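You operate a simulated robot arm through the tools that you are given. There is no shell and no other tool. Be economical: measure what you need, move in short steps, check, and stop when the job is done.

Carry out the task below with a simulated robot arm. There is one attempt and no reset: what you move stays moved.

TASK
Slacken the belt on the pulleys and put it in the grey drawer.
Fine: free the crank screw, crank back to the stop, screw to TIGHT again; shut the drawer.
Where things are to end (x, y in the base frame): belt loop within 0.06 m of [0.61, 0.65].

Only the result counts: the job must be done as asked and must still hold three seconds after the hand-in. Knocking over, shifting, dropping, spilling or breaking anything else fails it.

THE ROBOT
A 6-joint arm with a fingered hand on a trunk, on a base that drives. Base frame: it is fixed to the floor where the robot stands at the start and does not move with it; the origin is under the middle of the robot, x ahead of it, y to its left, z up. Readings come in m, degrees, newtons and seconds.
With the tool pointing down near the work surface it reaches from about 0.14 to 0.82 m from the robot's upright axis, wherever it stands. Its first joint turns from -166.0 to 166.0 degrees. Places, roughly: belt crank [0.6, 0.1, 0.9]; crank screw [0.5, 0.2, 0.9]; grey bench drawer [0.5, 0.6, 0.7]; inside of the grey bench drawer [0.7, 0.6, 0.7]. Payload 4 kg.
The tool frame sits at the grasp point between the pads (the TCP): z along the fingers, y along the line on which they close. The tips reach 0.02 m beyond it. Largest opening 0.14 m; the body of the gripper starts 0.054 m behind the TCP. The gripper is a hand of 3 fingers: y runs from the thumb to the fingers, the wrist lies at [0, 0, -0.215] in the tool frame, and closing takes about 1.5 s.
Orientation is that of the tool frame in the base frame, as [roll, pitch, yaw] about the fixed x, y, z axes, in that order (R = Rz(yaw) Ry(pitch) Rx(roll)). With the fingers straight down and closing along the base's y, the tool's x points along the base's -x, its y along +y and its z along -z.

THE INTERFACE
- The arm moves only by the tool arm_command. Its argument "rows" is a list that holds one entry, the list of rows, each a list of 6 numbers: the shift along the tool's x, y, z in units of 300 mm (1.0 is 300 mm), then the turn, a rotation vector about the tool's x, y, z in units of 90 degrees (1.0 is 90 degrees). In form: [[[tx, ty, tz, ax, ay, az], ...]]. A call has 1 to 20 rows; each row is the pose to reach, as a shift and turn from the pose commanded when the call began, along the tool's axes at that moment. "claw" is the finger opening in m, from 0 to 0.14, set as the call begins (left out, the last holds). A call with a number of a shift or a turn outside -1 to 1 is refused whole. Each row takes 0.2 s and may step no farther than 0.05 m and 8.6 degrees from the row before; otherwise, or with a gripper value out of range, the whole call is refused. Where a pose cannot be reached the arm comes as near as it can. A force on the tool above 40 N (or 10 N above the force at the start of the call, whichever is more), or a blocked arm, ends the call early, and 0.2 s more pass. The fingers move at their own pace (about 0.045 m/s each) and stop on an object; they squeeze with about 26 N. The grip force told is the motor's: it shows also when the fingers shut on nothing. Time passes only in rows, and 0.2 s behind the last, so rows that repeat a pose let the fingers close. It gives the time, the measured TCP pose, the force on the tool (base axes), the opening and the grip force at its end, in the units of the frame above (readings bear some noise), with the torque about the TCP (base axes, N m) and any sound that the robot's microphone picked up.
- Cameras (640 x 400 px; columns grow to the right, rows downward): "scene" is now at [0.0433, 0.2278, 1.4683]; the picture's right is [0.50, -0.86, 0.00], its down [-0.69, -0.40, -0.60] and it looks along [0.52, 0.30, -0.80] (base axes); focal length 275 px, centre (320, 200). "wrist" rides on the gripper at [0.074, -0.043, -0.079] in the tool frame; the picture's right is [0.50, 0.87, 0.00], its down [-0.59, 0.34, -0.73] and it looks along [-0.64, 0.37, 0.68] (tool axes); focal length 275 px, centre (320, 200). There is no depth. A picture from a camera that has moved, and an enlarged one, comes with that camera's place and axes in the base frame and with its lens.
- snapshot(camera): a new picture of that camera. No time passes.
- lift_body(by): slides the trunk up (or, below 0, down) by that many m; the arm and the scene camera ride with it, the base frame stays. It gives what a move gives, with no picture.
- drive_base(legs): drives the robot by 1 to 6 legs, each [ahead, left, turn to the left] in m, m and degrees, along the robot's own axes; the way and the turn of a leg run together, so that a leg with both is an arc; at most 1.5 m and 180 degrees a leg. The arm and the cameras ride along, it lands a little off, and it stops where it bumps. It gives what a move gives.
- finger_targets(finger1, finger2, thumb_bend): sets how far each is bent, from 0 (flat) to 100 (curled in); at 30 the hand is open as for a grip, at 70 the pads meet at the TCP. One left out holds its place. A second passes; each finger stops where it meets its share of the squeeze, and holds until it gets a number again. A gripper value or a shape takes the hand back. It gives what a move gives, with no picture; readings hold the bend of each and the force on the fingers (four entries, about 0 where the hand has none), thumb and palm.
- preshape(shape): the hand has 3 fingers and takes this shape, open, in about a second: jaw (thumb against the fingers, like two jaws); tri (thumb and two fingers); tip (a fingertip pinch); poke (one finger out to press); point (the index stretched); flat (the hand flat); cup (the hand cupped); fist (a fist). The gripper value then closes the fingers along that shape, each until it touches; the sizes above hold for jaw. It gives what a move gives, with no picture.
- pan_tilt(pan, tilt): turns the head with the scene camera to pan (to the left, within 120 degrees either way) and tilt (down, from -29 to 69), counted from straight ahead of the robot. It gives what a move gives.
- close_up(camera, box): a new picture of the part [left, top, right, bottom] of that camera's present view, enlarged. No time passes.
- job_done(): hands the job in; it is judged then, once.

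Work in short steps. Places have to be worked out from the pictures, the camera data and where the tool is seen: move nearer, look again, correct. Check each grasp and each placing, and mend what went wrong. You have 120 turns and 78 pictures in all, those below and enlarged ones among them. Open the gripper and draw the arm clear of the work before you hand the job in, unless the task says otherwise; then end with one line.

The tools are called as a command line: name --argument value ..., lists and objects as JSON in quotes. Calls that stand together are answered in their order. arm_command: Moves the arm, as the interface text tells. Its arguments: {"type":"object","properties":{"rows":{"type":"array"},"claw":{"type":"number"}},"required":["rows"]} The other tools are called the same way: lift_body (by) slides the trunk up or down; preshape (shape) gives the hand a shape; finger_targets (finger1, finger2, thumb_bend) moves the fingers one by one; drive_base (legs) drives the base; pan_tilt (pan, tilt) turns the head that bears the scene camera; snapshot (camera) takes a picture; close_up (camera, box) takes an enlarged picture of a part of a camera's view; job_done () hands the job in.

At the start:

```text
t: 0.0
position: [0.3153, 0.2794, 1.2064]
ee_rot: [180.0, 0.0, 180.0]
ft_force: [0.4, -0.9, 0.2]
ft_torque: [-0.02, 0.0, -0.01]
opening: 0.14
finger_force: 0.0
shape: jaw
bend: [30.0, 30.0, 30.0]
finger forces: [0.0, 0.0, 0.0, 0.0, 0.0, 0.0]
trunk travel left (down, up): [-0.075, 0.515]
robot x, y, heading: [-0.0004, -0.0019, -0.4]
head pan, tilt: [30.1, 53.1]
```

scene: 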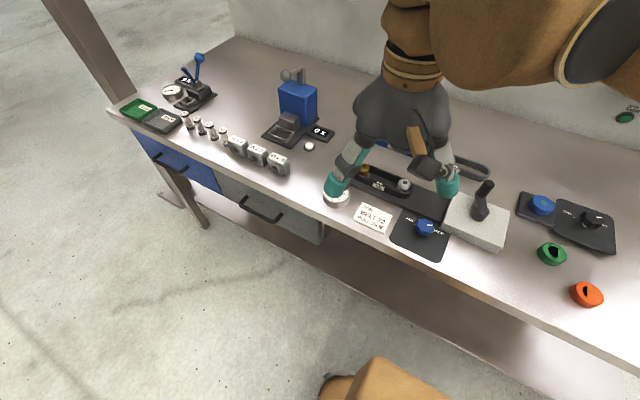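
wrist: 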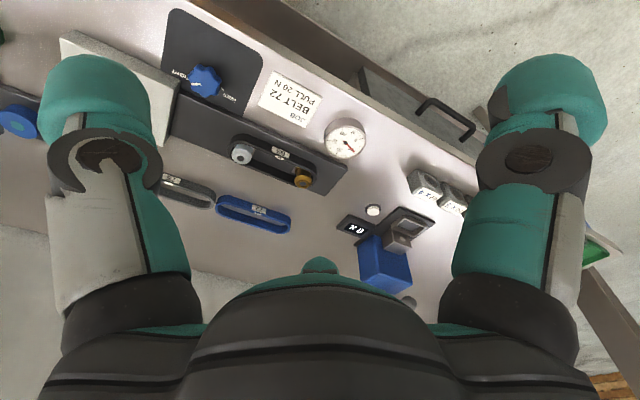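

The belt is on the pulleys under the hand; the screw knob with a dark plate and the crank on a grey block lie to the right. I enlarge the pulley area first.

close_up --camera "scene" --box '[320, 140, 540, 277]'

close_up --camera "wrist" --box '[150, 0, 390, 230]'

```text
2.91 times, centred on (430, 208) of scene
camera zoom: at [0.0433, 0.2278, 1.4683], right [0.5, -0.86, 0.0], down [-0.69, -0.4, -0.6], along [0.52, 0.3, -0.8], focal length 799 px, centre (0, 175)
```

zoom: 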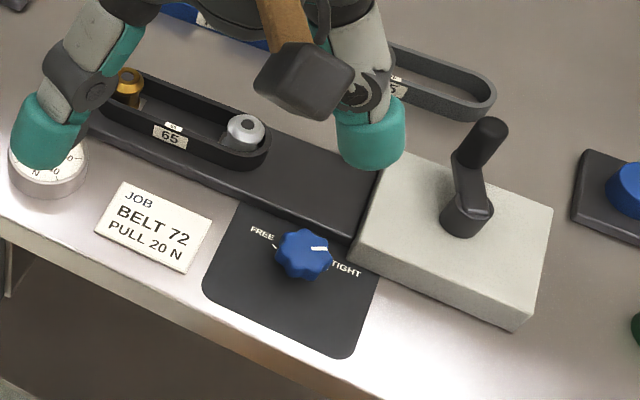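

```text
1.74 times, centred on (270, 115) of wrist
camera zoom: at [0.242, 0.2388, 1.2834], right [-0.5, 0.87, 0.0], down [0.59, 0.34, 0.73], along [0.64, 0.37, -0.68], focal length 479 px, centre (407, 348)
```

zoom: 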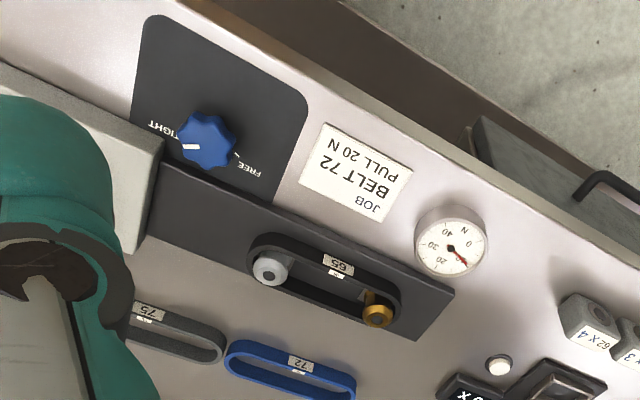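

Knob triangulates to about (0.475, 0.183, 0.89). I move the hand above it at z≈1.05 to look from nearby.

arm_command --rows '[[[-0.09, -0.053, 0.087, 0, 0, 0], [-0.18, -0.107, 0.173, 0, 0, 0], [-0.27, -0.16, 0.26, 0, 0, 0], [-0.36, -0.213, 0.347, 0, 0, 0], [-0.45, -0.267, 0.433, 0, 0, 0], [-0.533, -0.32, 0.52, 0, 0, 0]]]'

snapshot --camera "wrist"

snapshot --camera "scene"

```text
t: 1.4
position: [0.4786, 0.1849, 1.0503]
ee_rot: [-180.0, 0.0, -179.9]
ft_force: [-0.2, 0.8, 0.1]
ft_torque: [0.01, -0.02, 0.0]
opening: 0.1398
finger_force: 0.0
shape: jaw
bend: [30.0, 30.0, 30.0]
finger forces: [0.0, 0.1, 0.0, 0.0, 0.1, 0.0]
trunk travel left (down, up): [-0.075, 0.515]
robot x, y, heading: [-0.0004, 0.0024, -0.0]
head pan, tilt: [30.1, 53.1]
```

```text
73 pictures are left
camera wrist: at [0.4053, 0.1424, 1.1273], right [-0.5, 0.87, 0.0], down [0.59, 0.34, 0.73], along [0.64, 0.37, -0.68], focal length 275 px, centre (320, 200)
```

wrist: 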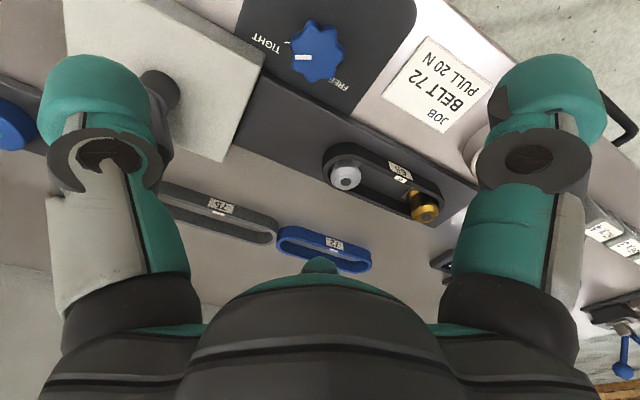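

```text
72 pictures are left
camera scene: at [0.0441, 0.2278, 1.4683], right [0.5, -0.86, 0.0], down [-0.69, -0.4, -0.6], along [0.52, 0.3, -0.8], focal length 275 px, centre (320, 200)
```

scene: 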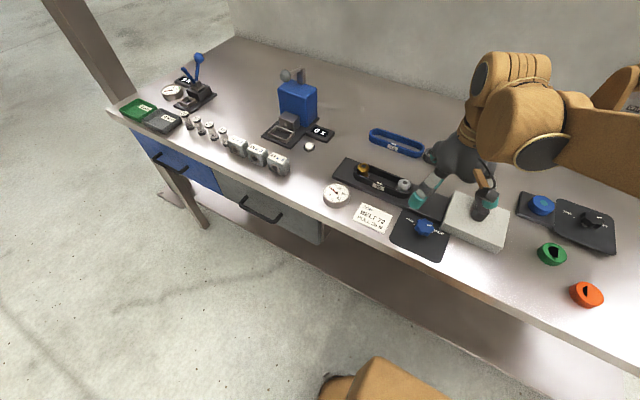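

Knob is where expected. I enlarge it to read the marks.

close_up --camera "wrist" --box '[230, 0, 410, 112]'

close_up --camera "scene" --box '[370, 180, 530, 280]'

```text
3.56 times, centred on (320, 56) of wrist
camera zoom: at [0.4053, 0.1424, 1.1273], right [-0.5, 0.87, 0.0], down [0.59, 0.34, 0.73], along [0.64, 0.37, -0.68], focal length 979 px, centre (320, 712)
```

zoom: 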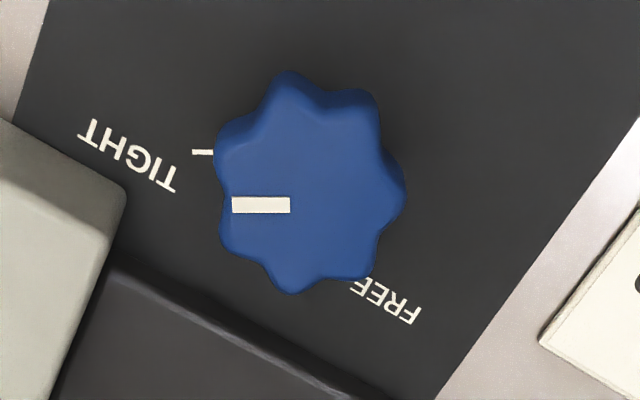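

```text
4.00 times, centred on (450, 230) of scene
camera zoom: at [0.0441, 0.2278, 1.4683], right [0.5, -0.86, 0.0], down [-0.69, -0.4, -0.6], along [0.52, 0.3, -0.8], focal length 1099 px, centre (-200, 80)
```

zoom: 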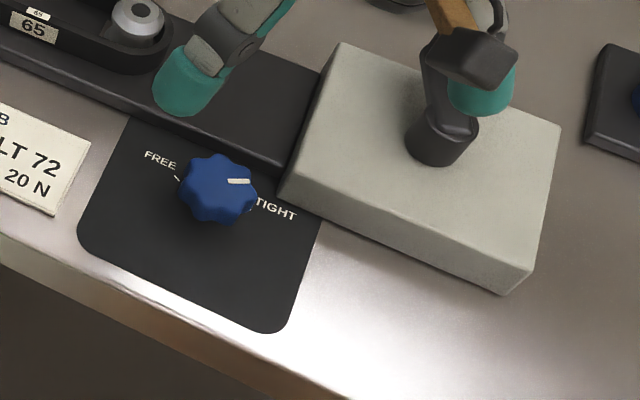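

Pointer sits at TIGHT (−60° in base), FREE label at about +60°, so freeing is about +120° counter‑clockwise. To keep fingers off the nearby crank block I'll do it in two strokes of ~60°. First turn the hand −55° above the knob with opening 0.09.

arm_command --rows '[[[0.012, -0.007, 0, 0, 0, 0.09], [0.012, -0.007, 0, 0, 0, 0.18], [0.012, -0.007, 0, 0, 0, 0.27], [0.012, -0.007, 0, 0, 0, 0.36], [0.012, -0.007, 0, 0, 0, 0.45], [0.012, -0.007, 0, 0, 0, 0.54], [0.012, -0.007, 0, 0, 0, 0.611]]]' --claw 0.09

snapshot --camera "wrist"

```text
t: 3.0
position: [0.4719, 0.1844, 1.0494]
ee_rot: [180.0, -0.1, 124.9]
ft_force: [-0.4, 0.1, 0.4]
ft_torque: [0.0, 0.02, 0.02]
opening: 0.0905
finger_force: 0.0
shape: jaw
bend: [28.0, 28.0, 27.0]
finger forces: [0.0, 0.0, 0.0, 0.0, 0.0, 0.0]
trunk travel left (down, up): [-0.075, 0.515]
robot x, y, heading: [0.0009, -0.0042, -0.2]
head pan, tilt: [30.1, 53.1]
```

```text
69 pictures are left
camera wrist: at [0.3953, 0.2204, 1.127], right [0.42, 0.91, 0.0], down [0.61, -0.29, 0.73], along [0.66, -0.31, -0.68], focal length 275 px, centre (320, 200)
```

wrist: 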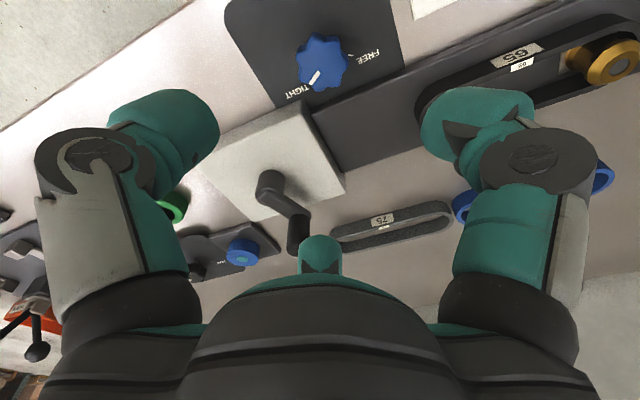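

Knob confirmed near (0.476, 0.184). Lower straight to z≈0.888 with the fingers 0.09 open, on an axis clear of the block.

arm_command --rows '[[[-0.003, 0.01, 0.11, 0, 0, 0], [-0.003, 0.01, 0.22, 0, 0, 0], [-0.003, 0.01, 0.33, 0, 0, 0], [-0.003, 0.01, 0.42, 0, 0, 0], [-0.003, 0.01, 0.49, 0, 0, 0], [-0.003, 0.01, 0.535, 0, 0, 0]]]' --claw 0.09

close_up --camera "scene" --box '[370, 170, 530, 270]'

```text
t: 4.6
position: [0.4724, 0.1851, 0.8922]
ee_rot: [179.8, 0.2, 125.2]
ft_force: [-2.9, 1.0, 38.2]
ft_torque: [-1.15, -2.05, 0.08]
opening: 0.0903
finger_force: 0.0
shape: jaw
bend: [28.0, 23.0, 27.0]
finger forces: [0.0, 46.4, 0.1, 0.0, 0.1, 0.0]
trunk travel left (down, up): [-0.075, 0.515]
robot x, y, heading: [-0.0016, -0.0027, 0.2]
head pan, tilt: [30.1, 53.1]
stopped in row 6: the force on the tool passed its limit at 43 N (the readings are from after the stop); the commanded pose is now the measured one
```

```text
4.00 times, centred on (450, 220) of scene
camera zoom: at [0.0397, 0.2272, 1.4689], right [0.5, -0.86, 0.0], down [-0.69, -0.4, -0.6], along [0.52, 0.3, -0.8], focal length 1099 px, centre (-200, 120)
```

zoom: 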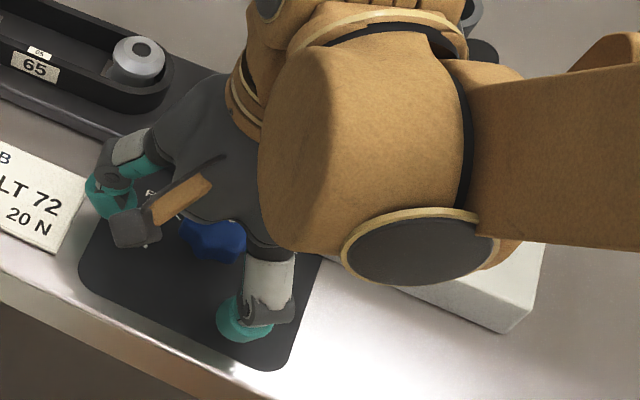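

Finger 2 is resting on the raised slide plate. I raise 6 mm and then close on the knob.

arm_command --rows '[[[0, 0, -0.02, 0, 0, 0]]]'

arm_command --rows '[[[0, 0, 0, 0, 0, 0], [0, 0, 0, 0, 0, 0], [0, 0, 0, 0, 0, 0], [0, 0, 0, 0, 0, 0], [0, 0, 0, 0, 0, 0], [0, 0, 0, 0, 0, 0]]]' --claw 0.0

```text
t: 5.0
position: [0.4764, 0.1854, 0.8952]
ee_rot: [179.9, 0.0, 125.0]
ft_force: [-0.1, 0.5, 0.1]
ft_torque: [0.02, -0.03, 0.02]
opening: 0.0903
finger_force: 0.1
shape: jaw
bend: [28.0, 28.0, 27.0]
finger forces: [0.0, 0.0, 0.0, 0.1, 0.1, 0.0]
trunk travel left (down, up): [-0.075, 0.515]
robot x, y, heading: [-0.0, -0.0006, -0.2]
head pan, tilt: [30.1, 53.1]
```

```text
t: 6.4
position: [0.4764, 0.1843, 0.8954]
ee_rot: [180.0, 0.0, 125.1]
ft_force: [-3.1, -0.6, -10.3]
ft_torque: [-0.02, 0.1, 0.01]
opening: 0.0363
finger_force: 25.5
shape: jaw
bend: [49.0, 42.0, 46.0]
finger forces: [20.8, 21.7, 0.0, 0.0, 22.2, 0.1]
trunk travel left (down, up): [-0.075, 0.515]
robot x, y, heading: [0.0008, -0.0038, -0.2]
head pan, tilt: [30.1, 53.1]
```

Knob gripped (0.036 m). Turn the hand +60° (counter‑clockwise from above).

arm_command --rows '[[[0, 0, 0, 0, 0, -0.09], [0, 0, 0, 0, 0, -0.18], [0, 0, 0, 0, 0, -0.27], [0, 0, 0, 0, 0, -0.36], [0, 0, 0, 0, 0, -0.45], [0, 0, 0, 0, 0, -0.54], [0, 0, 0, 0, 0, -0.6], [0, 0, 0, 0, 0, -0.667]]]'

snapshot --camera "wrist"

```text
t: 8.2
position: [0.4751, 0.1832, 0.8966]
ee_rot: [179.8, 0.1, -174.8]
ft_force: [-13.1, -28.3, -15.5]
ft_torque: [-0.44, 0.26, -0.19]
opening: 0.0352
finger_force: 26.0
shape: jaw
bend: [49.0, 43.0, 45.0]
finger forces: [20.1, 17.4, 0.0, 0.0, 31.7, 0.1]
trunk travel left (down, up): [-0.075, 0.515]
robot x, y, heading: [0.0034, -0.0003, 0.1]
head pan, tilt: [30.1, 53.1]
```

```text
67 pictures are left
camera wrist: at [0.406, 0.1334, 0.9737], right [-0.58, 0.82, 0.0], down [0.55, 0.39, 0.74], along [0.6, 0.42, -0.68], focal length 275 px, centre (320, 200)
```

wrist: 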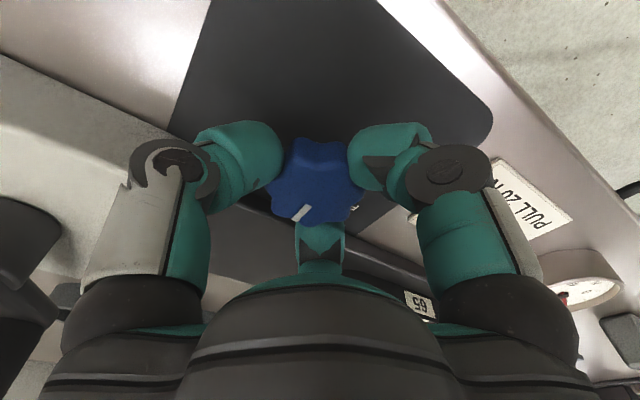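

Pointer is now at about 0°, so the knob followed by ~60°. Release, lift a little, turn back −60° and regrip.

arm_command --rows '[[[0, 0, 0, 0, 0, 0], [0, 0, 0, 0, 0, 0], [0, 0, 0, 0, 0, 0], [0, 0, -0.05, 0, 0, 0], [0, 0, -0.13, 0, 0, 0]]]' --claw 0.08

arm_command --rows '[[[0, 0, 0, 0, 0, 0.09], [0, 0, 0, 0, 0, 0.18], [0, 0, 0, 0, 0, 0.27], [0, 0, 0, 0, 0, 0.36], [0, 0, 0, 0, 0, 0.45], [0, 0, 0, 0, 0, 0.54], [0, 0, 0, 0, 0, 0.6], [0, 0, 0, 0, 0, 0.667]]]'

snapshot --camera "wrist"

```text
t: 9.4
position: [0.474, 0.1849, 0.9359]
ee_rot: [180.0, 0.1, -174.8]
ft_force: [0.1, 0.7, -0.3]
ft_torque: [-0.02, 0.02, -0.01]
opening: 0.0797
finger_force: 0.0
shape: jaw
bend: [31.0, 31.0, 30.0]
finger forces: [0.0, 0.0, 0.0, 0.1, 0.0, 0.0]
trunk travel left (down, up): [-0.075, 0.515]
robot x, y, heading: [0.0037, -0.001, -0.4]
head pan, tilt: [30.1, 53.1]
```

```text
t: 11.2
position: [0.4751, 0.1855, 0.9352]
ee_rot: [179.9, 0.0, 125.0]
ft_force: [-0.7, -0.3, 0.4]
ft_torque: [0.02, -0.03, 0.03]
opening: 0.0793
finger_force: 0.0
shape: jaw
bend: [31.0, 31.0, 30.0]
finger forces: [0.0, 0.0, 0.0, 0.0, 0.0, 0.1]
trunk travel left (down, up): [-0.075, 0.515]
robot x, y, heading: [0.0006, -0.0043, -0.1]
head pan, tilt: [30.1, 53.1]
```

```text
66 pictures are left
camera wrist: at [0.3986, 0.222, 1.012], right [0.42, 0.91, 0.0], down [0.61, -0.29, 0.74], along [0.67, -0.31, -0.68], focal length 275 px, centre (320, 200)
```

wrist: 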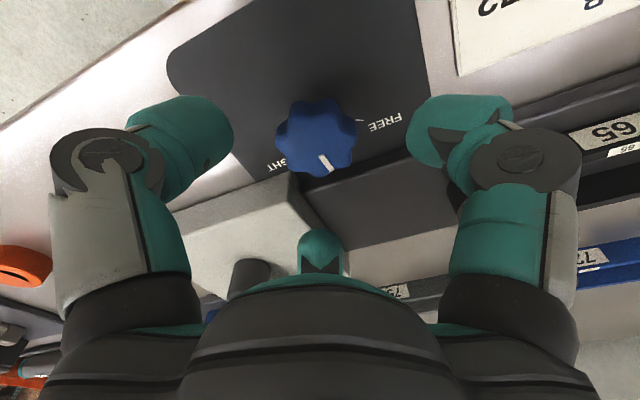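

Pointer at roughly −10°; need about 70° more. Lower, regrip, turn.

arm_command --rows '[[[0, 0, 0.065, 0, 0, 0], [0, 0, 0.13, 0, 0, 0]]]' --claw 0.08

arm_command --rows '[[[0, 0, 0, 0, 0, 0], [0, 0, 0, 0, 0, 0], [0, 0, 0, 0, 0, 0], [0, 0, 0, 0, 0, 0], [0, 0, 0, 0, 0, 0], [0, 0, 0, 0, 0, 0]]]' --claw 0.0

arm_command --rows '[[[0, 0, 0, 0, 0, -0.09], [0, 0, 0, 0, 0, -0.18], [0, 0, 0, 0, 0, -0.27], [0, 0, 0, 0, 0, -0.36], [0, 0, 0, 0, 0, -0.45], [0, 0, 0, 0, 0, -0.54], [0, 0, 0, 0, 0, -0.6], [0, 0, 0, 0, 0, -0.67], [0, 0, 0, 0, 0, -0.72], [0, 0, 0, 0, 0, -0.77]]]'

snapshot --camera "wrist"

```text
t: 11.8
position: [0.4759, 0.1843, 0.8953]
ee_rot: [179.9, 0.0, 125.2]
ft_force: [-0.3, 0.8, 0.2]
ft_torque: [-0.03, 0.01, -0.01]
opening: 0.0797
finger_force: 0.2
shape: jaw
bend: [31.0, 31.0, 30.0]
finger forces: [0.1, 0.0, 0.2, 0.0, 0.0, 0.0]
trunk travel left (down, up): [-0.075, 0.515]
robot x, y, heading: [-0.0006, -0.0002, -0.2]
head pan, tilt: [30.1, 53.1]
```

```text
t: 13.2
position: [0.4761, 0.1848, 0.8965]
ee_rot: [180.0, 0.0, 125.1]
ft_force: [-3.3, -2.4, -10.7]
ft_torque: [-0.07, 0.06, -0.01]
opening: 0.0359
finger_force: 26.3
shape: jaw
bend: [48.0, 42.0, 46.0]
finger forces: [20.4, 21.5, 0.1, 0.1, 23.2, 0.0]
trunk travel left (down, up): [-0.075, 0.515]
robot x, y, heading: [0.0006, 0.0019, -0.0]
head pan, tilt: [30.1, 53.1]
```

```text
t: 15.4
position: [0.4729, 0.1845, 0.8968]
ee_rot: [179.9, -0.1, -165.9]
ft_force: [-13.1, -9.1, 2.0]
ft_torque: [-0.3, 0.06, -0.9]
opening: 0.0351
finger_force: 26.3
shape: jaw
bend: [98.0, 43.0, 44.0]
finger forces: [18.8, 23.3, 0.1, 0.0, 38.7, 0.0]
trunk travel left (down, up): [-0.075, 0.515]
robot x, y, heading: [-0.001, 0.0004, 0.0]
head pan, tilt: [30.1, 53.1]
stopped in row 10: the force on the tool passed its limit at 41 N (the readings are from after the stop); the commanded pose is now the measured one
```

```text
65 pictures are left
camera wrist: at [0.4115, 0.1247, 0.9743], right [-0.7, 0.72, 0.0], down [0.49, 0.47, 0.73], along [0.53, 0.51, -0.68], focal length 275 px, centre (320, 200)
```

wrist: 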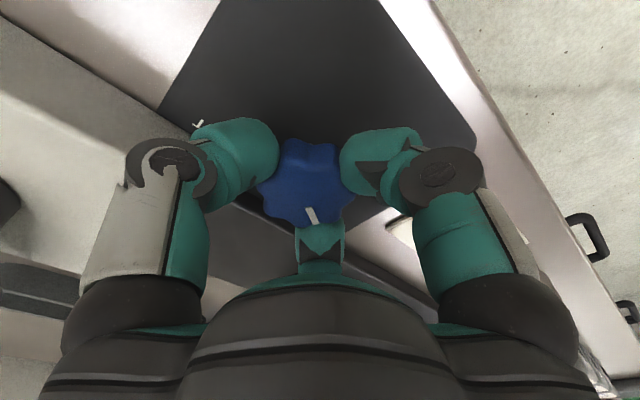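

The knob reached about +50° with finger 1 slipping off. Release and lift to look at it.

arm_command --rows '[[[0, 0, 0, 0, 0, 0], [0, 0, 0, 0, 0, 0], [0, 0, 0, 0, 0, 0], [0, 0, 0, 0, 0, 0], [0, 0, -0.06, 0, 0, 0], [0, 0, -0.16, 0, 0, 0], [0, 0, -0.3, 0, 0, 0]]]' --claw 0.08

close_up --camera "wrist" --box '[200, 40, 440, 190]'

```text
t: 17.0
position: [0.4739, 0.1864, 0.9873]
ee_rot: [-180.0, 0.1, -165.8]
ft_force: [-0.1, -0.8, -0.5]
ft_torque: [-0.01, -0.02, -0.01]
opening: 0.0796
finger_force: 0.0
shape: jaw
bend: [31.0, 31.0, 30.0]
finger forces: [0.1, 0.0, 0.0, 0.0, 0.1, 0.0]
trunk travel left (down, up): [-0.075, 0.515]
robot x, y, heading: [-0.0014, 0.0039, 0.0]
head pan, tilt: [30.1, 53.1]
```

```text
2.67 times, centred on (320, 115) of wrist
camera zoom: at [0.4134, 0.1272, 1.0636], right [-0.7, 0.72, 0.0], down [0.49, 0.47, 0.73], along [0.53, 0.51, -0.68], focal length 734 px, centre (320, 427)
```

zoom: 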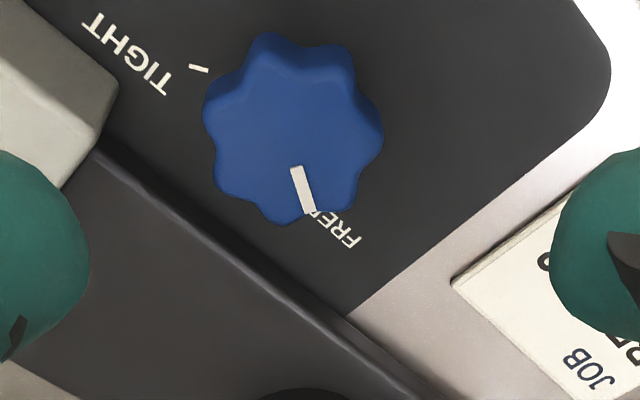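

Pointer is at about +51°, in line with FREE (mirror of the TIGHT dash at −53°). Now I rise and move over the crank to see it.

arm_command --rows '[[[0, 0, -0.16, 0, 0, 0], [0, 0, -0.32, 0, 0, 0.05], [-0.03, -0.07, -0.45, 0, 0, 0.1], [-0.08, -0.18, -0.477, 0, 0, 0.156], [-0.14, -0.3, -0.477, 0, 0, 0.156], [-0.193, -0.412, -0.477, 0, 0, 0.156]]]' --claw 0.14

snapshot --camera "wrist"

close_up --camera "scene" --box '[320, 140, 540, 277]'

```text
t: 18.4
position: [0.5624, 0.0788, 1.1286]
ee_rot: [180.0, 0.0, -179.8]
ft_force: [-0.6, 0.8, -0.1]
ft_torque: [0.0, 0.01, 0.01]
opening: 0.1398
finger_force: 0.1
shape: jaw
bend: [30.0, 30.0, 30.0]
finger forces: [0.1, 0.0, 0.1, 0.0, 0.0, 0.1]
trunk travel left (down, up): [-0.075, 0.515]
robot x, y, heading: [-0.0015, -0.0002, 0.2]
head pan, tilt: [30.1, 53.1]
```

```text
63 pictures are left
camera wrist: at [0.4894, 0.0362, 1.206], right [-0.5, 0.86, 0.0], down [0.59, 0.34, 0.73], along [0.63, 0.37, -0.68], focal length 275 px, centre (320, 200)
```

wrist: 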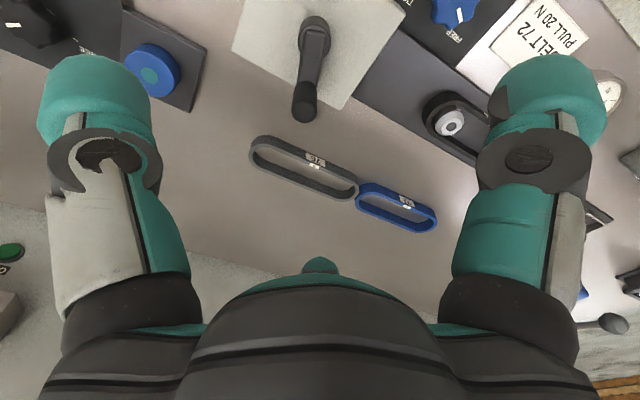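

```text
2.91 times, centred on (430, 208) of scene
camera zoom: at [0.0432, 0.2276, 1.4684], right [0.5, -0.86, 0.0], down [-0.69, -0.4, -0.6], along [0.52, 0.3, -0.8], focal length 799 px, centre (0, 175)
```

zoom: 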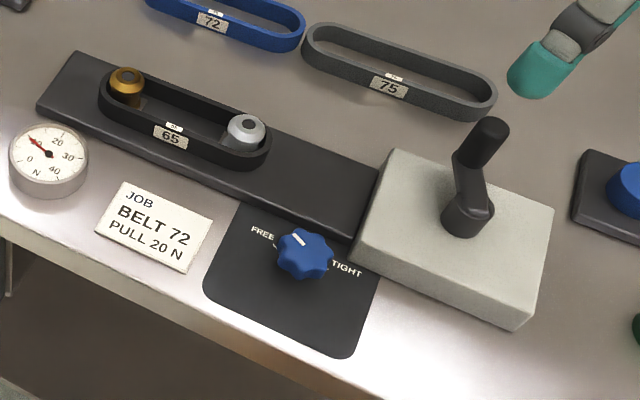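

Triangulation gives crank pivot ≈(0.565, 0.080) and handle top ≈(0.601, 0.090, 0.977). I move over the handle at z=1.03 and look.

arm_command --rows '[[[-0.05, 0.015, 0.11, 0, 0, 0], [-0.1, 0.03, 0.22, 0, 0, 0], [-0.129, 0.037, 0.329, 0, 0, 0]]]' --claw 0.09

snapshot --camera "wrist"

close_up --camera "scene" --box '[320, 140, 540, 277]'

```text
t: 19.2
position: [0.5998, 0.0919, 1.0305]
ee_rot: [-180.0, 0.0, -179.7]
ft_force: [-0.5, 0.3, 0.4]
ft_torque: [-0.03, 0.0, 0.0]
opening: 0.0908
finger_force: 0.0
shape: jaw
bend: [28.0, 28.0, 27.0]
finger forces: [0.1, 0.0, 0.0, 0.1, 0.0, 0.0]
trunk travel left (down, up): [-0.075, 0.515]
robot x, y, heading: [0.0014, 0.0009, 0.1]
head pan, tilt: [30.1, 53.1]
```

```text
61 pictures are left
camera wrist: at [0.5271, 0.0498, 1.1086], right [-0.5, 0.86, 0.0], down [0.59, 0.34, 0.73], along [0.63, 0.37, -0.68], focal length 275 px, centre (320, 200)
```

wrist: 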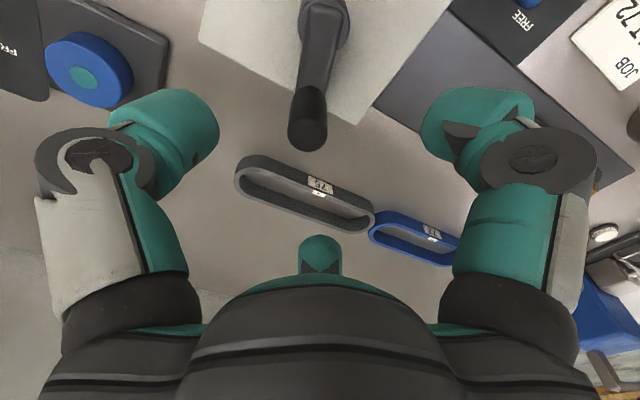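

```text
2.91 times, centred on (430, 208) of scene
camera zoom: at [0.0432, 0.228, 1.4683], right [0.5, -0.86, 0.0], down [-0.69, -0.4, -0.6], along [0.52, 0.3, -0.8], focal length 799 px, centre (0, 175)
```

zoom: 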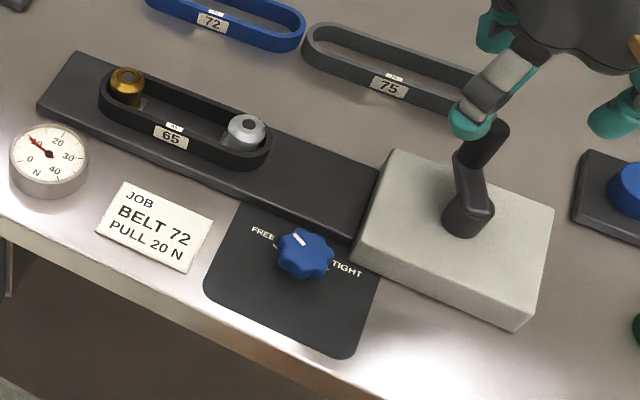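

Handle top now at about (0.604, 0.088, 0.975). Lower around it to z≈0.962 and close.

arm_command --rows '[[[-0.011, -0.013, 0.1, 0, 0, 0], [-0.011, -0.013, 0.19, 0, 0, 0], [-0.011, -0.013, 0.228, 0, 0, 0]]]'

arm_command --rows '[[[0, 0, 0, 0, 0, 0], [0, 0, 0, 0, 0, 0], [0, 0, 0, 0, 0, 0], [0, 0, 0, 0, 0, 0], [0, 0, 0, 0, 0, 0], [0, 0, 0, 0, 0, 0]]]' --claw 0.0

snapshot --camera "wrist"

```text
t: 20.0
position: [0.6033, 0.0879, 0.9623]
ee_rot: [-179.9, 0.1, -179.8]
ft_force: [0.3, 0.2, -0.9]
ft_torque: [-0.02, 0.0, -0.03]
opening: 0.0906
finger_force: 0.0
shape: jaw
bend: [28.0, 28.0, 27.0]
finger forces: [0.0, 0.1, 0.0, 0.1, 0.0, 0.0]
trunk travel left (down, up): [-0.075, 0.515]
robot x, y, heading: [0.0003, -0.0011, 0.3]
head pan, tilt: [30.1, 53.1]
```

```text
t: 21.4
position: [0.6027, 0.0875, 0.961]
ee_rot: [-179.9, 0.0, -179.9]
ft_force: [-2.4, -6.1, 1.5]
ft_torque: [-0.1, -0.01, 0.18]
opening: 0.0082
finger_force: 25.3
shape: jaw
bend: [72.0, 45.0, 69.0]
finger forces: [18.8, 27.0, 0.1, 0.1, 30.4, 0.0]
trunk travel left (down, up): [-0.075, 0.515]
robot x, y, heading: [-0.0016, 0.0021, -0.0]
head pan, tilt: [30.1, 53.1]
```

```text
59 pictures are left
camera wrist: at [0.5292, 0.0443, 1.039], right [-0.5, 0.86, 0.0], down [0.59, 0.34, 0.73], along [0.63, 0.37, -0.68], focal length 275 px, centre (320, 200)
```

wrist: 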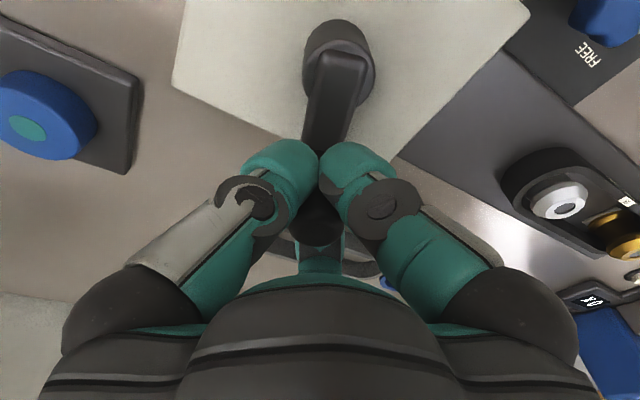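

The handle sits a bit forward (+x) of the pads; finger 1 missed it. Reopen, shift +9 mm in x, and close again.

arm_command --rows '[[[0, 0, 0, 0, 0, 0], [0, 0, 0, 0, 0, 0], [0, 0, 0, 0, 0, 0], [0, 0, 0, 0, 0, 0], [-0.03, 0.007, 0, 0, 0, 0]]]' --claw 0.07

snapshot --camera "wrist"

arm_command --rows '[[[0, 0, 0, 0, 0, 0], [0, 0, 0, 0, 0, 0], [0, 0, 0, 0, 0, 0], [0, 0, 0, 0, 0, 0], [0, 0, 0, 0, 0, 0], [0, 0, 0, 0, 0, 0]]]' --claw 0.0

snapshot --camera "wrist"

```text
t: 22.6
position: [0.6118, 0.0915, 0.9607]
ee_rot: [180.0, -0.2, -179.8]
ft_force: [0.1, 0.3, -0.8]
ft_torque: [-0.02, -0.05, 0.0]
opening: 0.0696
finger_force: 0.0
shape: jaw
bend: [34.0, 34.0, 33.0]
finger forces: [0.0, 0.0, 0.0, 0.0, 0.0, 0.0]
trunk travel left (down, up): [-0.075, 0.515]
robot x, y, heading: [0.0011, -0.0019, 0.2]
head pan, tilt: [30.1, 53.1]
```

```text
58 pictures are left
camera wrist: at [0.539, 0.0476, 1.0381], right [-0.5, 0.86, 0.0], down [0.59, 0.34, 0.73], along [0.63, 0.37, -0.68], focal length 275 px, centre (320, 200)
```

wrist: 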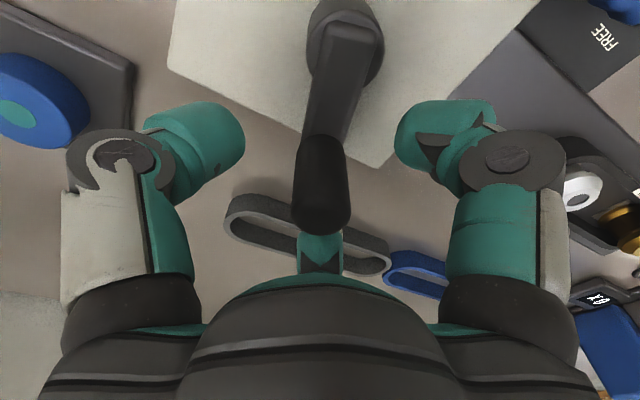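

```text
t: 24.0
position: [0.612, 0.0914, 0.961]
ee_rot: [-180.0, -0.1, -179.8]
ft_force: [-3.3, -0.4, -7.6]
ft_torque: [0.03, 0.14, 0.03]
opening: 0.0188
finger_force: 26.2
shape: jaw
bend: [58.0, 95.0, 54.0]
finger forces: [24.8, 20.5, 0.1, 0.0, 21.5, 0.0]
trunk travel left (down, up): [-0.075, 0.515]
robot x, y, heading: [-0.0025, -0.0011, 0.0]
head pan, tilt: [30.1, 53.1]
```

```text
57 pictures are left
camera wrist: at [0.5389, 0.0475, 1.038], right [-0.5, 0.86, 0.0], down [0.59, 0.34, 0.73], along [0.63, 0.37, -0.68], focal length 275 px, centre (320, 200)
```

wrist: 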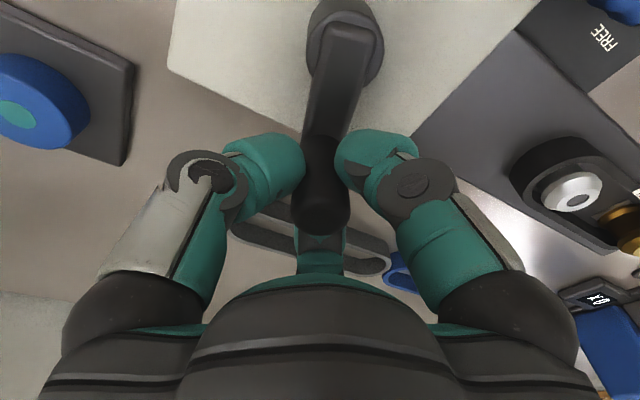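

Thumb and finger 1 now hold the handle (0.019 m). I try the crank counter‑clockwise by 60° around pivot ≈(0.565, 0.077).

arm_command --rows '[[[0.0123, 0.0297, 0, 0, 0, 0], [0.031, 0.0557, 0, 0, 0, 0], [0.0543, 0.0777, 0, 0, 0, 0], [0.0817, 0.0943, 0, 0, 0, 0], [0.112, 0.1047, 0, 0, 0, 0]]]'

snapshot --camera "wrist"

close_up --camera "scene" --box '[320, 140, 540, 277]'

```text
t: 25.2
position: [0.578, 0.1232, 0.9609]
ee_rot: [-180.0, -0.1, -179.7]
ft_force: [2.1, 1.8, -5.7]
ft_torque: [-0.01, -0.1, 0.18]
opening: 0.0189
finger_force: 25.7
shape: jaw
bend: [85.0, 51.0, 53.0]
finger forces: [12.5, 32.3, 0.1, 0.0, 22.1, 0.0]
trunk travel left (down, up): [-0.075, 0.515]
robot x, y, heading: [0.0005, 0.0001, 0.2]
head pan, tilt: [30.1, 53.1]
```

```text
56 pictures are left
camera wrist: at [0.505, 0.0807, 1.0384], right [-0.5, 0.86, 0.0], down [0.59, 0.34, 0.73], along [0.63, 0.37, -0.68], focal length 275 px, centre (320, 200)
```

wrist: 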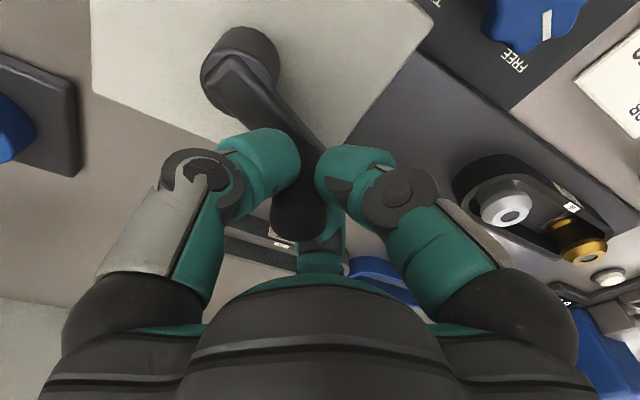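

```text
2.91 times, centred on (430, 208) of scene
camera zoom: at [0.0433, 0.2287, 1.4681], right [0.5, -0.86, 0.0], down [-0.69, -0.4, -0.6], along [0.52, 0.3, -0.8], focal length 799 px, centre (0, 175)
```

zoom: 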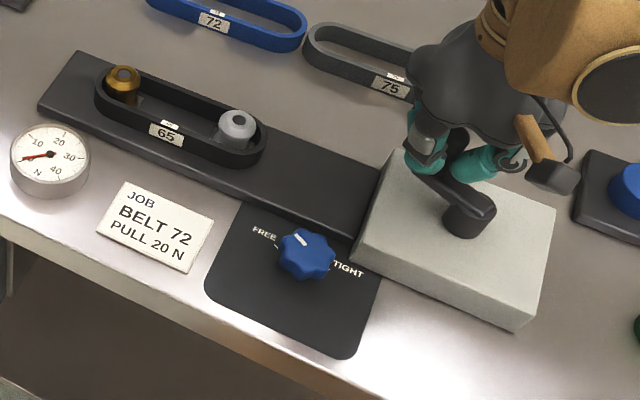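

Counter‑clockwise works: the gauge fell to ~0 and the silver pulley moved in. Continue the arc by another ~85°.

arm_command --rows '[[[0.031, 0.0077, 0, 0, 0, 0], [0.0633, 0.009, 0, 0, 0, 0], [0.0947, 0.0033, 0, 0, 0, 0], [0.1243, -0.0087, 0, 0, 0, 0], [0.151, -0.0267, 0, 0, 0, 0], [0.1733, -0.0497, 0, 0, 0, 0], [0.1903, -0.077, 0, 0, 0, 0]]]'

snapshot --camera "wrist"

close_up --camera "scene" --box '[320, 140, 540, 277]'

```text
t: 26.3
position: [0.5377, 0.1283, 0.9628]
ee_rot: [179.7, -0.2, -179.1]
ft_force: [-5.9, 17.3, -4.7]
ft_torque: [0.19, 0.13, 0.37]
opening: 0.0183
finger_force: 25.9
shape: jaw
bend: [87.0, 51.0, 56.0]
finger forces: [0.0, 28.7, 0.0, 0.0, 24.8, 0.1]
trunk travel left (down, up): [-0.075, 0.515]
robot x, y, heading: [-0.0006, 0.0009, 0.4]
head pan, tilt: [30.1, 53.1]
stopped in row 5: the force on the tool passed its limit at 44 N (the readings are from after the stop); the commanded pose is now the measured one
```

```text
54 pictures are left
camera wrist: at [0.4667, 0.0847, 1.0391], right [-0.51, 0.86, 0.01], down [0.58, 0.34, 0.73], along [0.63, 0.38, -0.68], focal length 275 px, centre (320, 200)
```

wrist: 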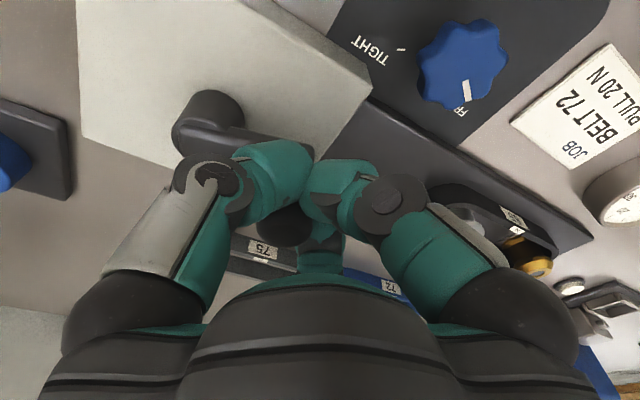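

```text
2.91 times, centred on (430, 208) of scene
camera zoom: at [0.0412, 0.2312, 1.4679], right [0.51, -0.86, 0.0], down [-0.69, -0.41, -0.6], along [0.52, 0.3, -0.8], focal length 799 px, centre (0, 175)
```

zoom: 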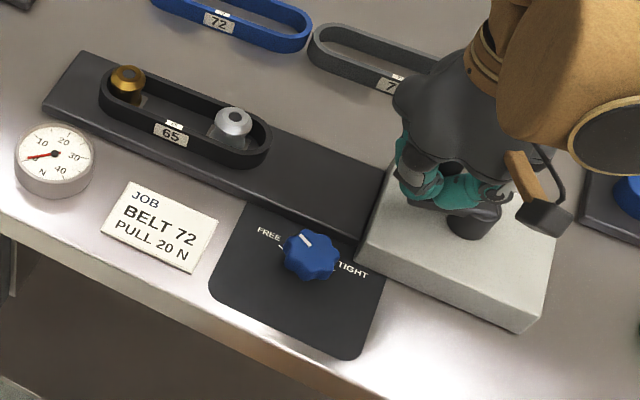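

Stopped on force; the handle has slipped to the +x side of the pads. I open the fingers and look at where the crank stands.

arm_command --rows '[[[0, 0, 0, 0, 0, 0], [0, 0, 0, 0, 0, 0], [0, 0, 0, 0, 0, 0], [0, 0, 0, 0, 0, 0], [0, 0, -0.1, 0, 0, 0], [0, 0, -0.25, 0, 0, 0]]]' --claw 0.08

snapshot --camera "wrist"

```text
t: 27.7
position: [0.5386, 0.1251, 1.0393]
ee_rot: [179.8, -0.1, -179.4]
ft_force: [0.3, -0.6, 0.6]
ft_torque: [-0.03, 0.04, 0.02]
opening: 0.0798
finger_force: 0.1
shape: jaw
bend: [31.0, 31.0, 30.0]
finger forces: [0.1, 0.0, 0.0, 0.1, 0.0, 0.1]
trunk travel left (down, up): [-0.075, 0.515]
robot x, y, heading: [0.0039, 0.0023, 0.3]
head pan, tilt: [30.1, 53.1]
```

```text
52 pictures are left
camera wrist: at [0.4668, 0.0804, 1.1163], right [-0.51, 0.86, 0.01], down [0.59, 0.34, 0.73], along [0.63, 0.38, -0.68], focal length 275 px, centre (320, 200)
```

wrist: 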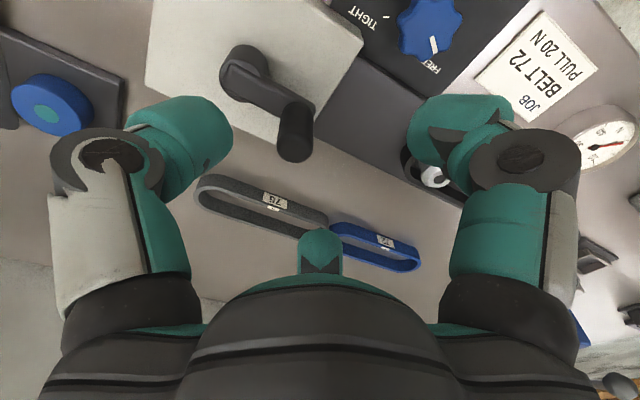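

The crank stands at about 90° (handle ≈(0.564, 0.119)); the hand slipped past it. I regrip so the handle nests between the two fingers.

arm_command --rows '[[[-0.09, -0.025, 0.06, 0, 0, 0], [-0.09, -0.025, 0.16, 0, 0, 0], [-0.09, -0.025, 0.255, 0, 0, 0]]]'

arm_command --rows '[[[0, 0, 0, 0, 0, 0], [0, 0, 0, 0, 0, 0], [0, 0, 0, 0, 0, 0], [0, 0, 0, 0, 0, 0], [0, 0, 0, 0, 0, 0], [0, 0, 0, 0, 0, 0]]]' --claw 0.0

snapshot --camera "wrist"

```text
t: 28.5
position: [0.5687, 0.1149, 0.961]
ee_rot: [179.6, 0.0, -179.3]
ft_force: [-0.7, 0.7, 0.7]
ft_torque: [-0.01, 0.02, 0.05]
opening: 0.0796
finger_force: 0.1
shape: jaw
bend: [31.0, 31.0, 30.0]
finger forces: [0.1, 0.1, 0.0, 0.0, 0.0, 0.0]
trunk travel left (down, up): [-0.075, 0.515]
robot x, y, heading: [-0.0014, 0.0006, 0.0]
head pan, tilt: [30.1, 53.1]
```

```text
t: 29.9
position: [0.5696, 0.1144, 0.9617]
ee_rot: [179.7, -0.3, -179.3]
ft_force: [-4.0, -1.9, -10.6]
ft_torque: [-0.07, 0.02, -0.04]
opening: 0.0148
finger_force: 26.5
shape: jaw
bend: [95.0, 49.0, 62.0]
finger forces: [21.3, 20.8, 0.0, 0.1, 20.5, 0.0]
trunk travel left (down, up): [-0.075, 0.515]
robot x, y, heading: [-0.0005, 0.0014, 0.4]
head pan, tilt: [30.1, 53.1]
```

```text
51 pictures are left
camera wrist: at [0.4962, 0.0714, 1.0379], right [-0.51, 0.86, 0.01], down [0.59, 0.34, 0.73], along [0.63, 0.38, -0.68], focal length 275 px, centre (320, 200)
```

wrist: 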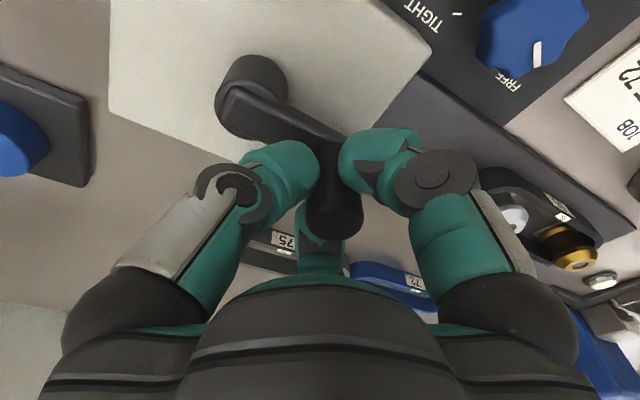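

Finger 2 and thumb hold the handle. I test with small −x steps whether the crank still turns or is at its stop.

arm_command --rows '[[[0.01, 0, 0, 0, 0, 0], [0.02, 0, 0, 0, 0, 0], [0.03, 0, 0, 0, 0, 0]]]'

snapshot --camera "wrist"

```text
t: 30.7
position: [0.5605, 0.1149, 0.961]
ee_rot: [179.7, -0.2, -179.4]
ft_force: [14.2, -9.6, -4.4]
ft_torque: [-0.1, -0.26, 0.36]
opening: 0.0148
finger_force: 25.4
shape: jaw
bend: [95.0, 49.0, 62.0]
finger forces: [21.6, 29.0, 0.0, 0.0, 20.8, 0.0]
trunk travel left (down, up): [-0.075, 0.515]
robot x, y, heading: [-0.0002, 0.0031, 0.2]
head pan, tilt: [30.1, 53.1]
```

```text
50 pictures are left
camera wrist: at [0.488, 0.0716, 1.0375], right [-0.51, 0.86, 0.01], down [0.59, 0.34, 0.73], along [0.63, 0.38, -0.68], focal length 275 px, centre (320, 200)
```

wrist: 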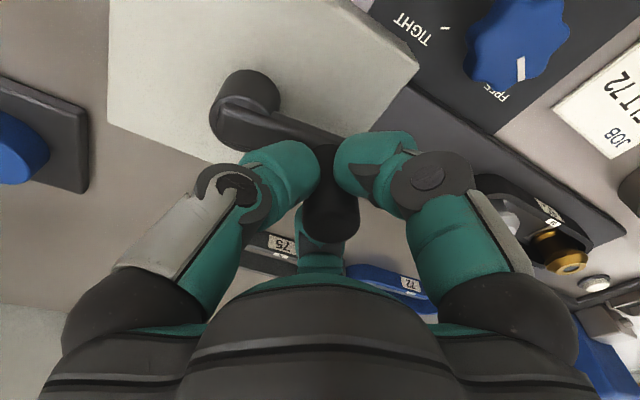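

The handle followed (10° more, 14 N). Continue the arc in smaller pieces.

arm_command --rows '[[[0.0257, -0.0057, 0, 0, 0, 0], [0.0497, -0.0153, 0, 0, 0, 0], [0.072, -0.029, 0, 0, 0, 0], [0.0913, -0.0467, 0, 0, 0, 0]]]'

snapshot --camera "wrist"

```text
t: 31.7
position: [0.5305, 0.1049, 0.9597]
ee_rot: [179.6, -0.2, -179.3]
ft_force: [4.7, 9.7, -3.1]
ft_torque: [0.29, -0.35, 0.53]
opening: 0.0156
finger_force: 26.5
shape: jaw
bend: [95.0, 46.0, 64.0]
finger forces: [18.0, 33.3, 0.0, 0.1, 15.2, 0.0]
trunk travel left (down, up): [-0.075, 0.515]
robot x, y, heading: [0.0, -0.001, 0.4]
head pan, tilt: [30.1, 53.1]
```

```text
49 pictures are left
camera wrist: at [0.4584, 0.0607, 1.0377], right [-0.51, 0.86, 0.01], down [0.59, 0.34, 0.73], along [0.63, 0.38, -0.68], focal length 275 px, centre (320, 200)
```

wrist: 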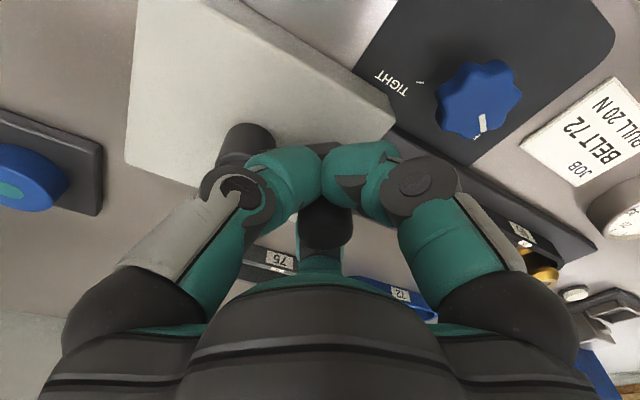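

Handle still follows (≈130°). Continue to ≈178°.

arm_command --rows '[[[0.0217, -0.0227, 0, 0, 0, 0], [0.0383, -0.0493, 0, 0, 0, 0], [0.049, -0.0787, 0, 0, 0, 0], [0.0533, -0.1097, 0, 0, 0, 0]]]'

snapshot --camera "wrist"

close_up --camera "scene" --box '[320, 140, 540, 277]'

```text
t: 32.7
position: [0.5136, 0.0666, 0.9616]
ee_rot: [179.8, -0.2, -179.6]
ft_force: [4.2, -3.3, 1.5]
ft_torque: [0.05, 0.03, -0.15]
opening: 0.0138
finger_force: 25.9
shape: jaw
bend: [97.0, 100.0, 65.0]
finger forces: [0.0, 5.0, 0.1, 0.0, 0.0, 0.0]
trunk travel left (down, up): [-0.075, 0.515]
robot x, y, heading: [0.0005, -0.0008, 0.1]
head pan, tilt: [30.1, 53.1]
```

```text
48 pictures are left
camera wrist: at [0.4406, 0.0233, 1.0385], right [-0.51, 0.86, 0.0], down [0.59, 0.34, 0.73], along [0.63, 0.37, -0.68], focal length 275 px, centre (320, 200)
```

wrist: 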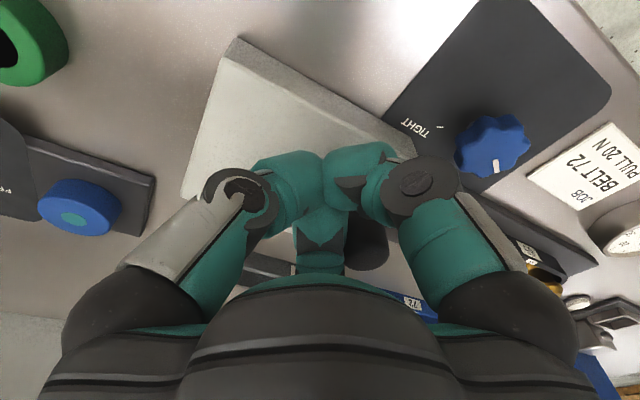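

```text
2.91 times, centred on (430, 208) of scene
camera zoom: at [0.0413, 0.2283, 1.4683], right [0.5, -0.86, 0.0], down [-0.69, -0.4, -0.6], along [0.52, 0.3, -0.8], focal length 799 px, centre (0, 175)
```

zoom: 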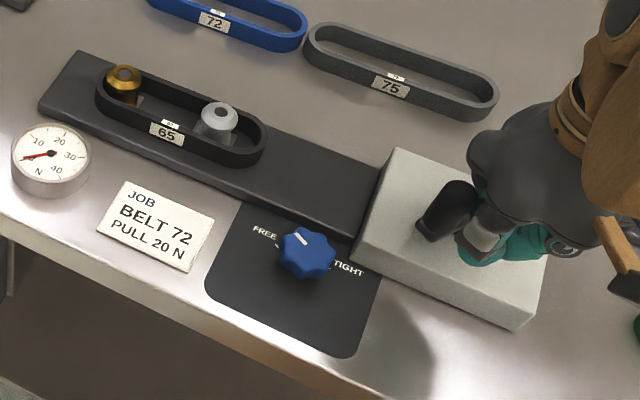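

The hand slipped off with the handle near 136° at ≈(0.538, 0.105). I lift, turn the hand −44° so the fingers sit behind the handle in the turning direction, and look.

arm_command --rows '[[[0, 0, -0.1, 0, 0, 0], [0, 0, -0.22, 0, 0, 0], [-0.02, 0.03, -0.22, 0, 0, 0.09], [-0.04, 0.06, -0.22, 0, 0, 0.18], [-0.06, 0.09, -0.22, 0, 0, 0.27], [-0.08, 0.12, -0.22, 0, 0, 0.36], [-0.083, 0.128, -0.22, 0, 0, 0.45], [-0.083, 0.128, -0.22, 0, 0, 0.489]]]' --claw 0.08

snapshot --camera "wrist"

```text
t: 34.5
position: [0.5396, 0.1081, 1.0269]
ee_rot: [179.9, -0.3, 136.5]
ft_force: [-0.1, -0.5, -0.1]
ft_torque: [-0.01, -0.02, -0.01]
opening: 0.0798
finger_force: 0.0
shape: jaw
bend: [31.0, 31.0, 30.0]
finger forces: [0.0, 0.0, 0.0, 0.0, 0.0, 0.0]
trunk travel left (down, up): [-0.075, 0.515]
robot x, y, heading: [0.0016, 0.0004, 0.2]
head pan, tilt: [30.1, 53.1]
```

```text
46 pictures are left
camera wrist: at [0.4584, 0.1279, 1.1038], right [0.23, 0.97, 0.0], down [0.66, -0.16, 0.73], along [0.71, -0.17, -0.68], focal length 275 px, centre (320, 200)
```

wrist: 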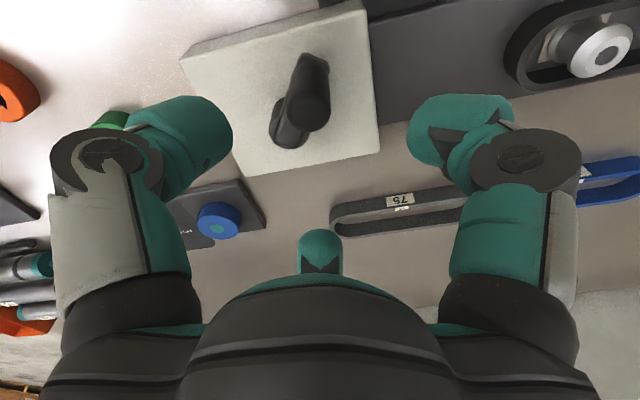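

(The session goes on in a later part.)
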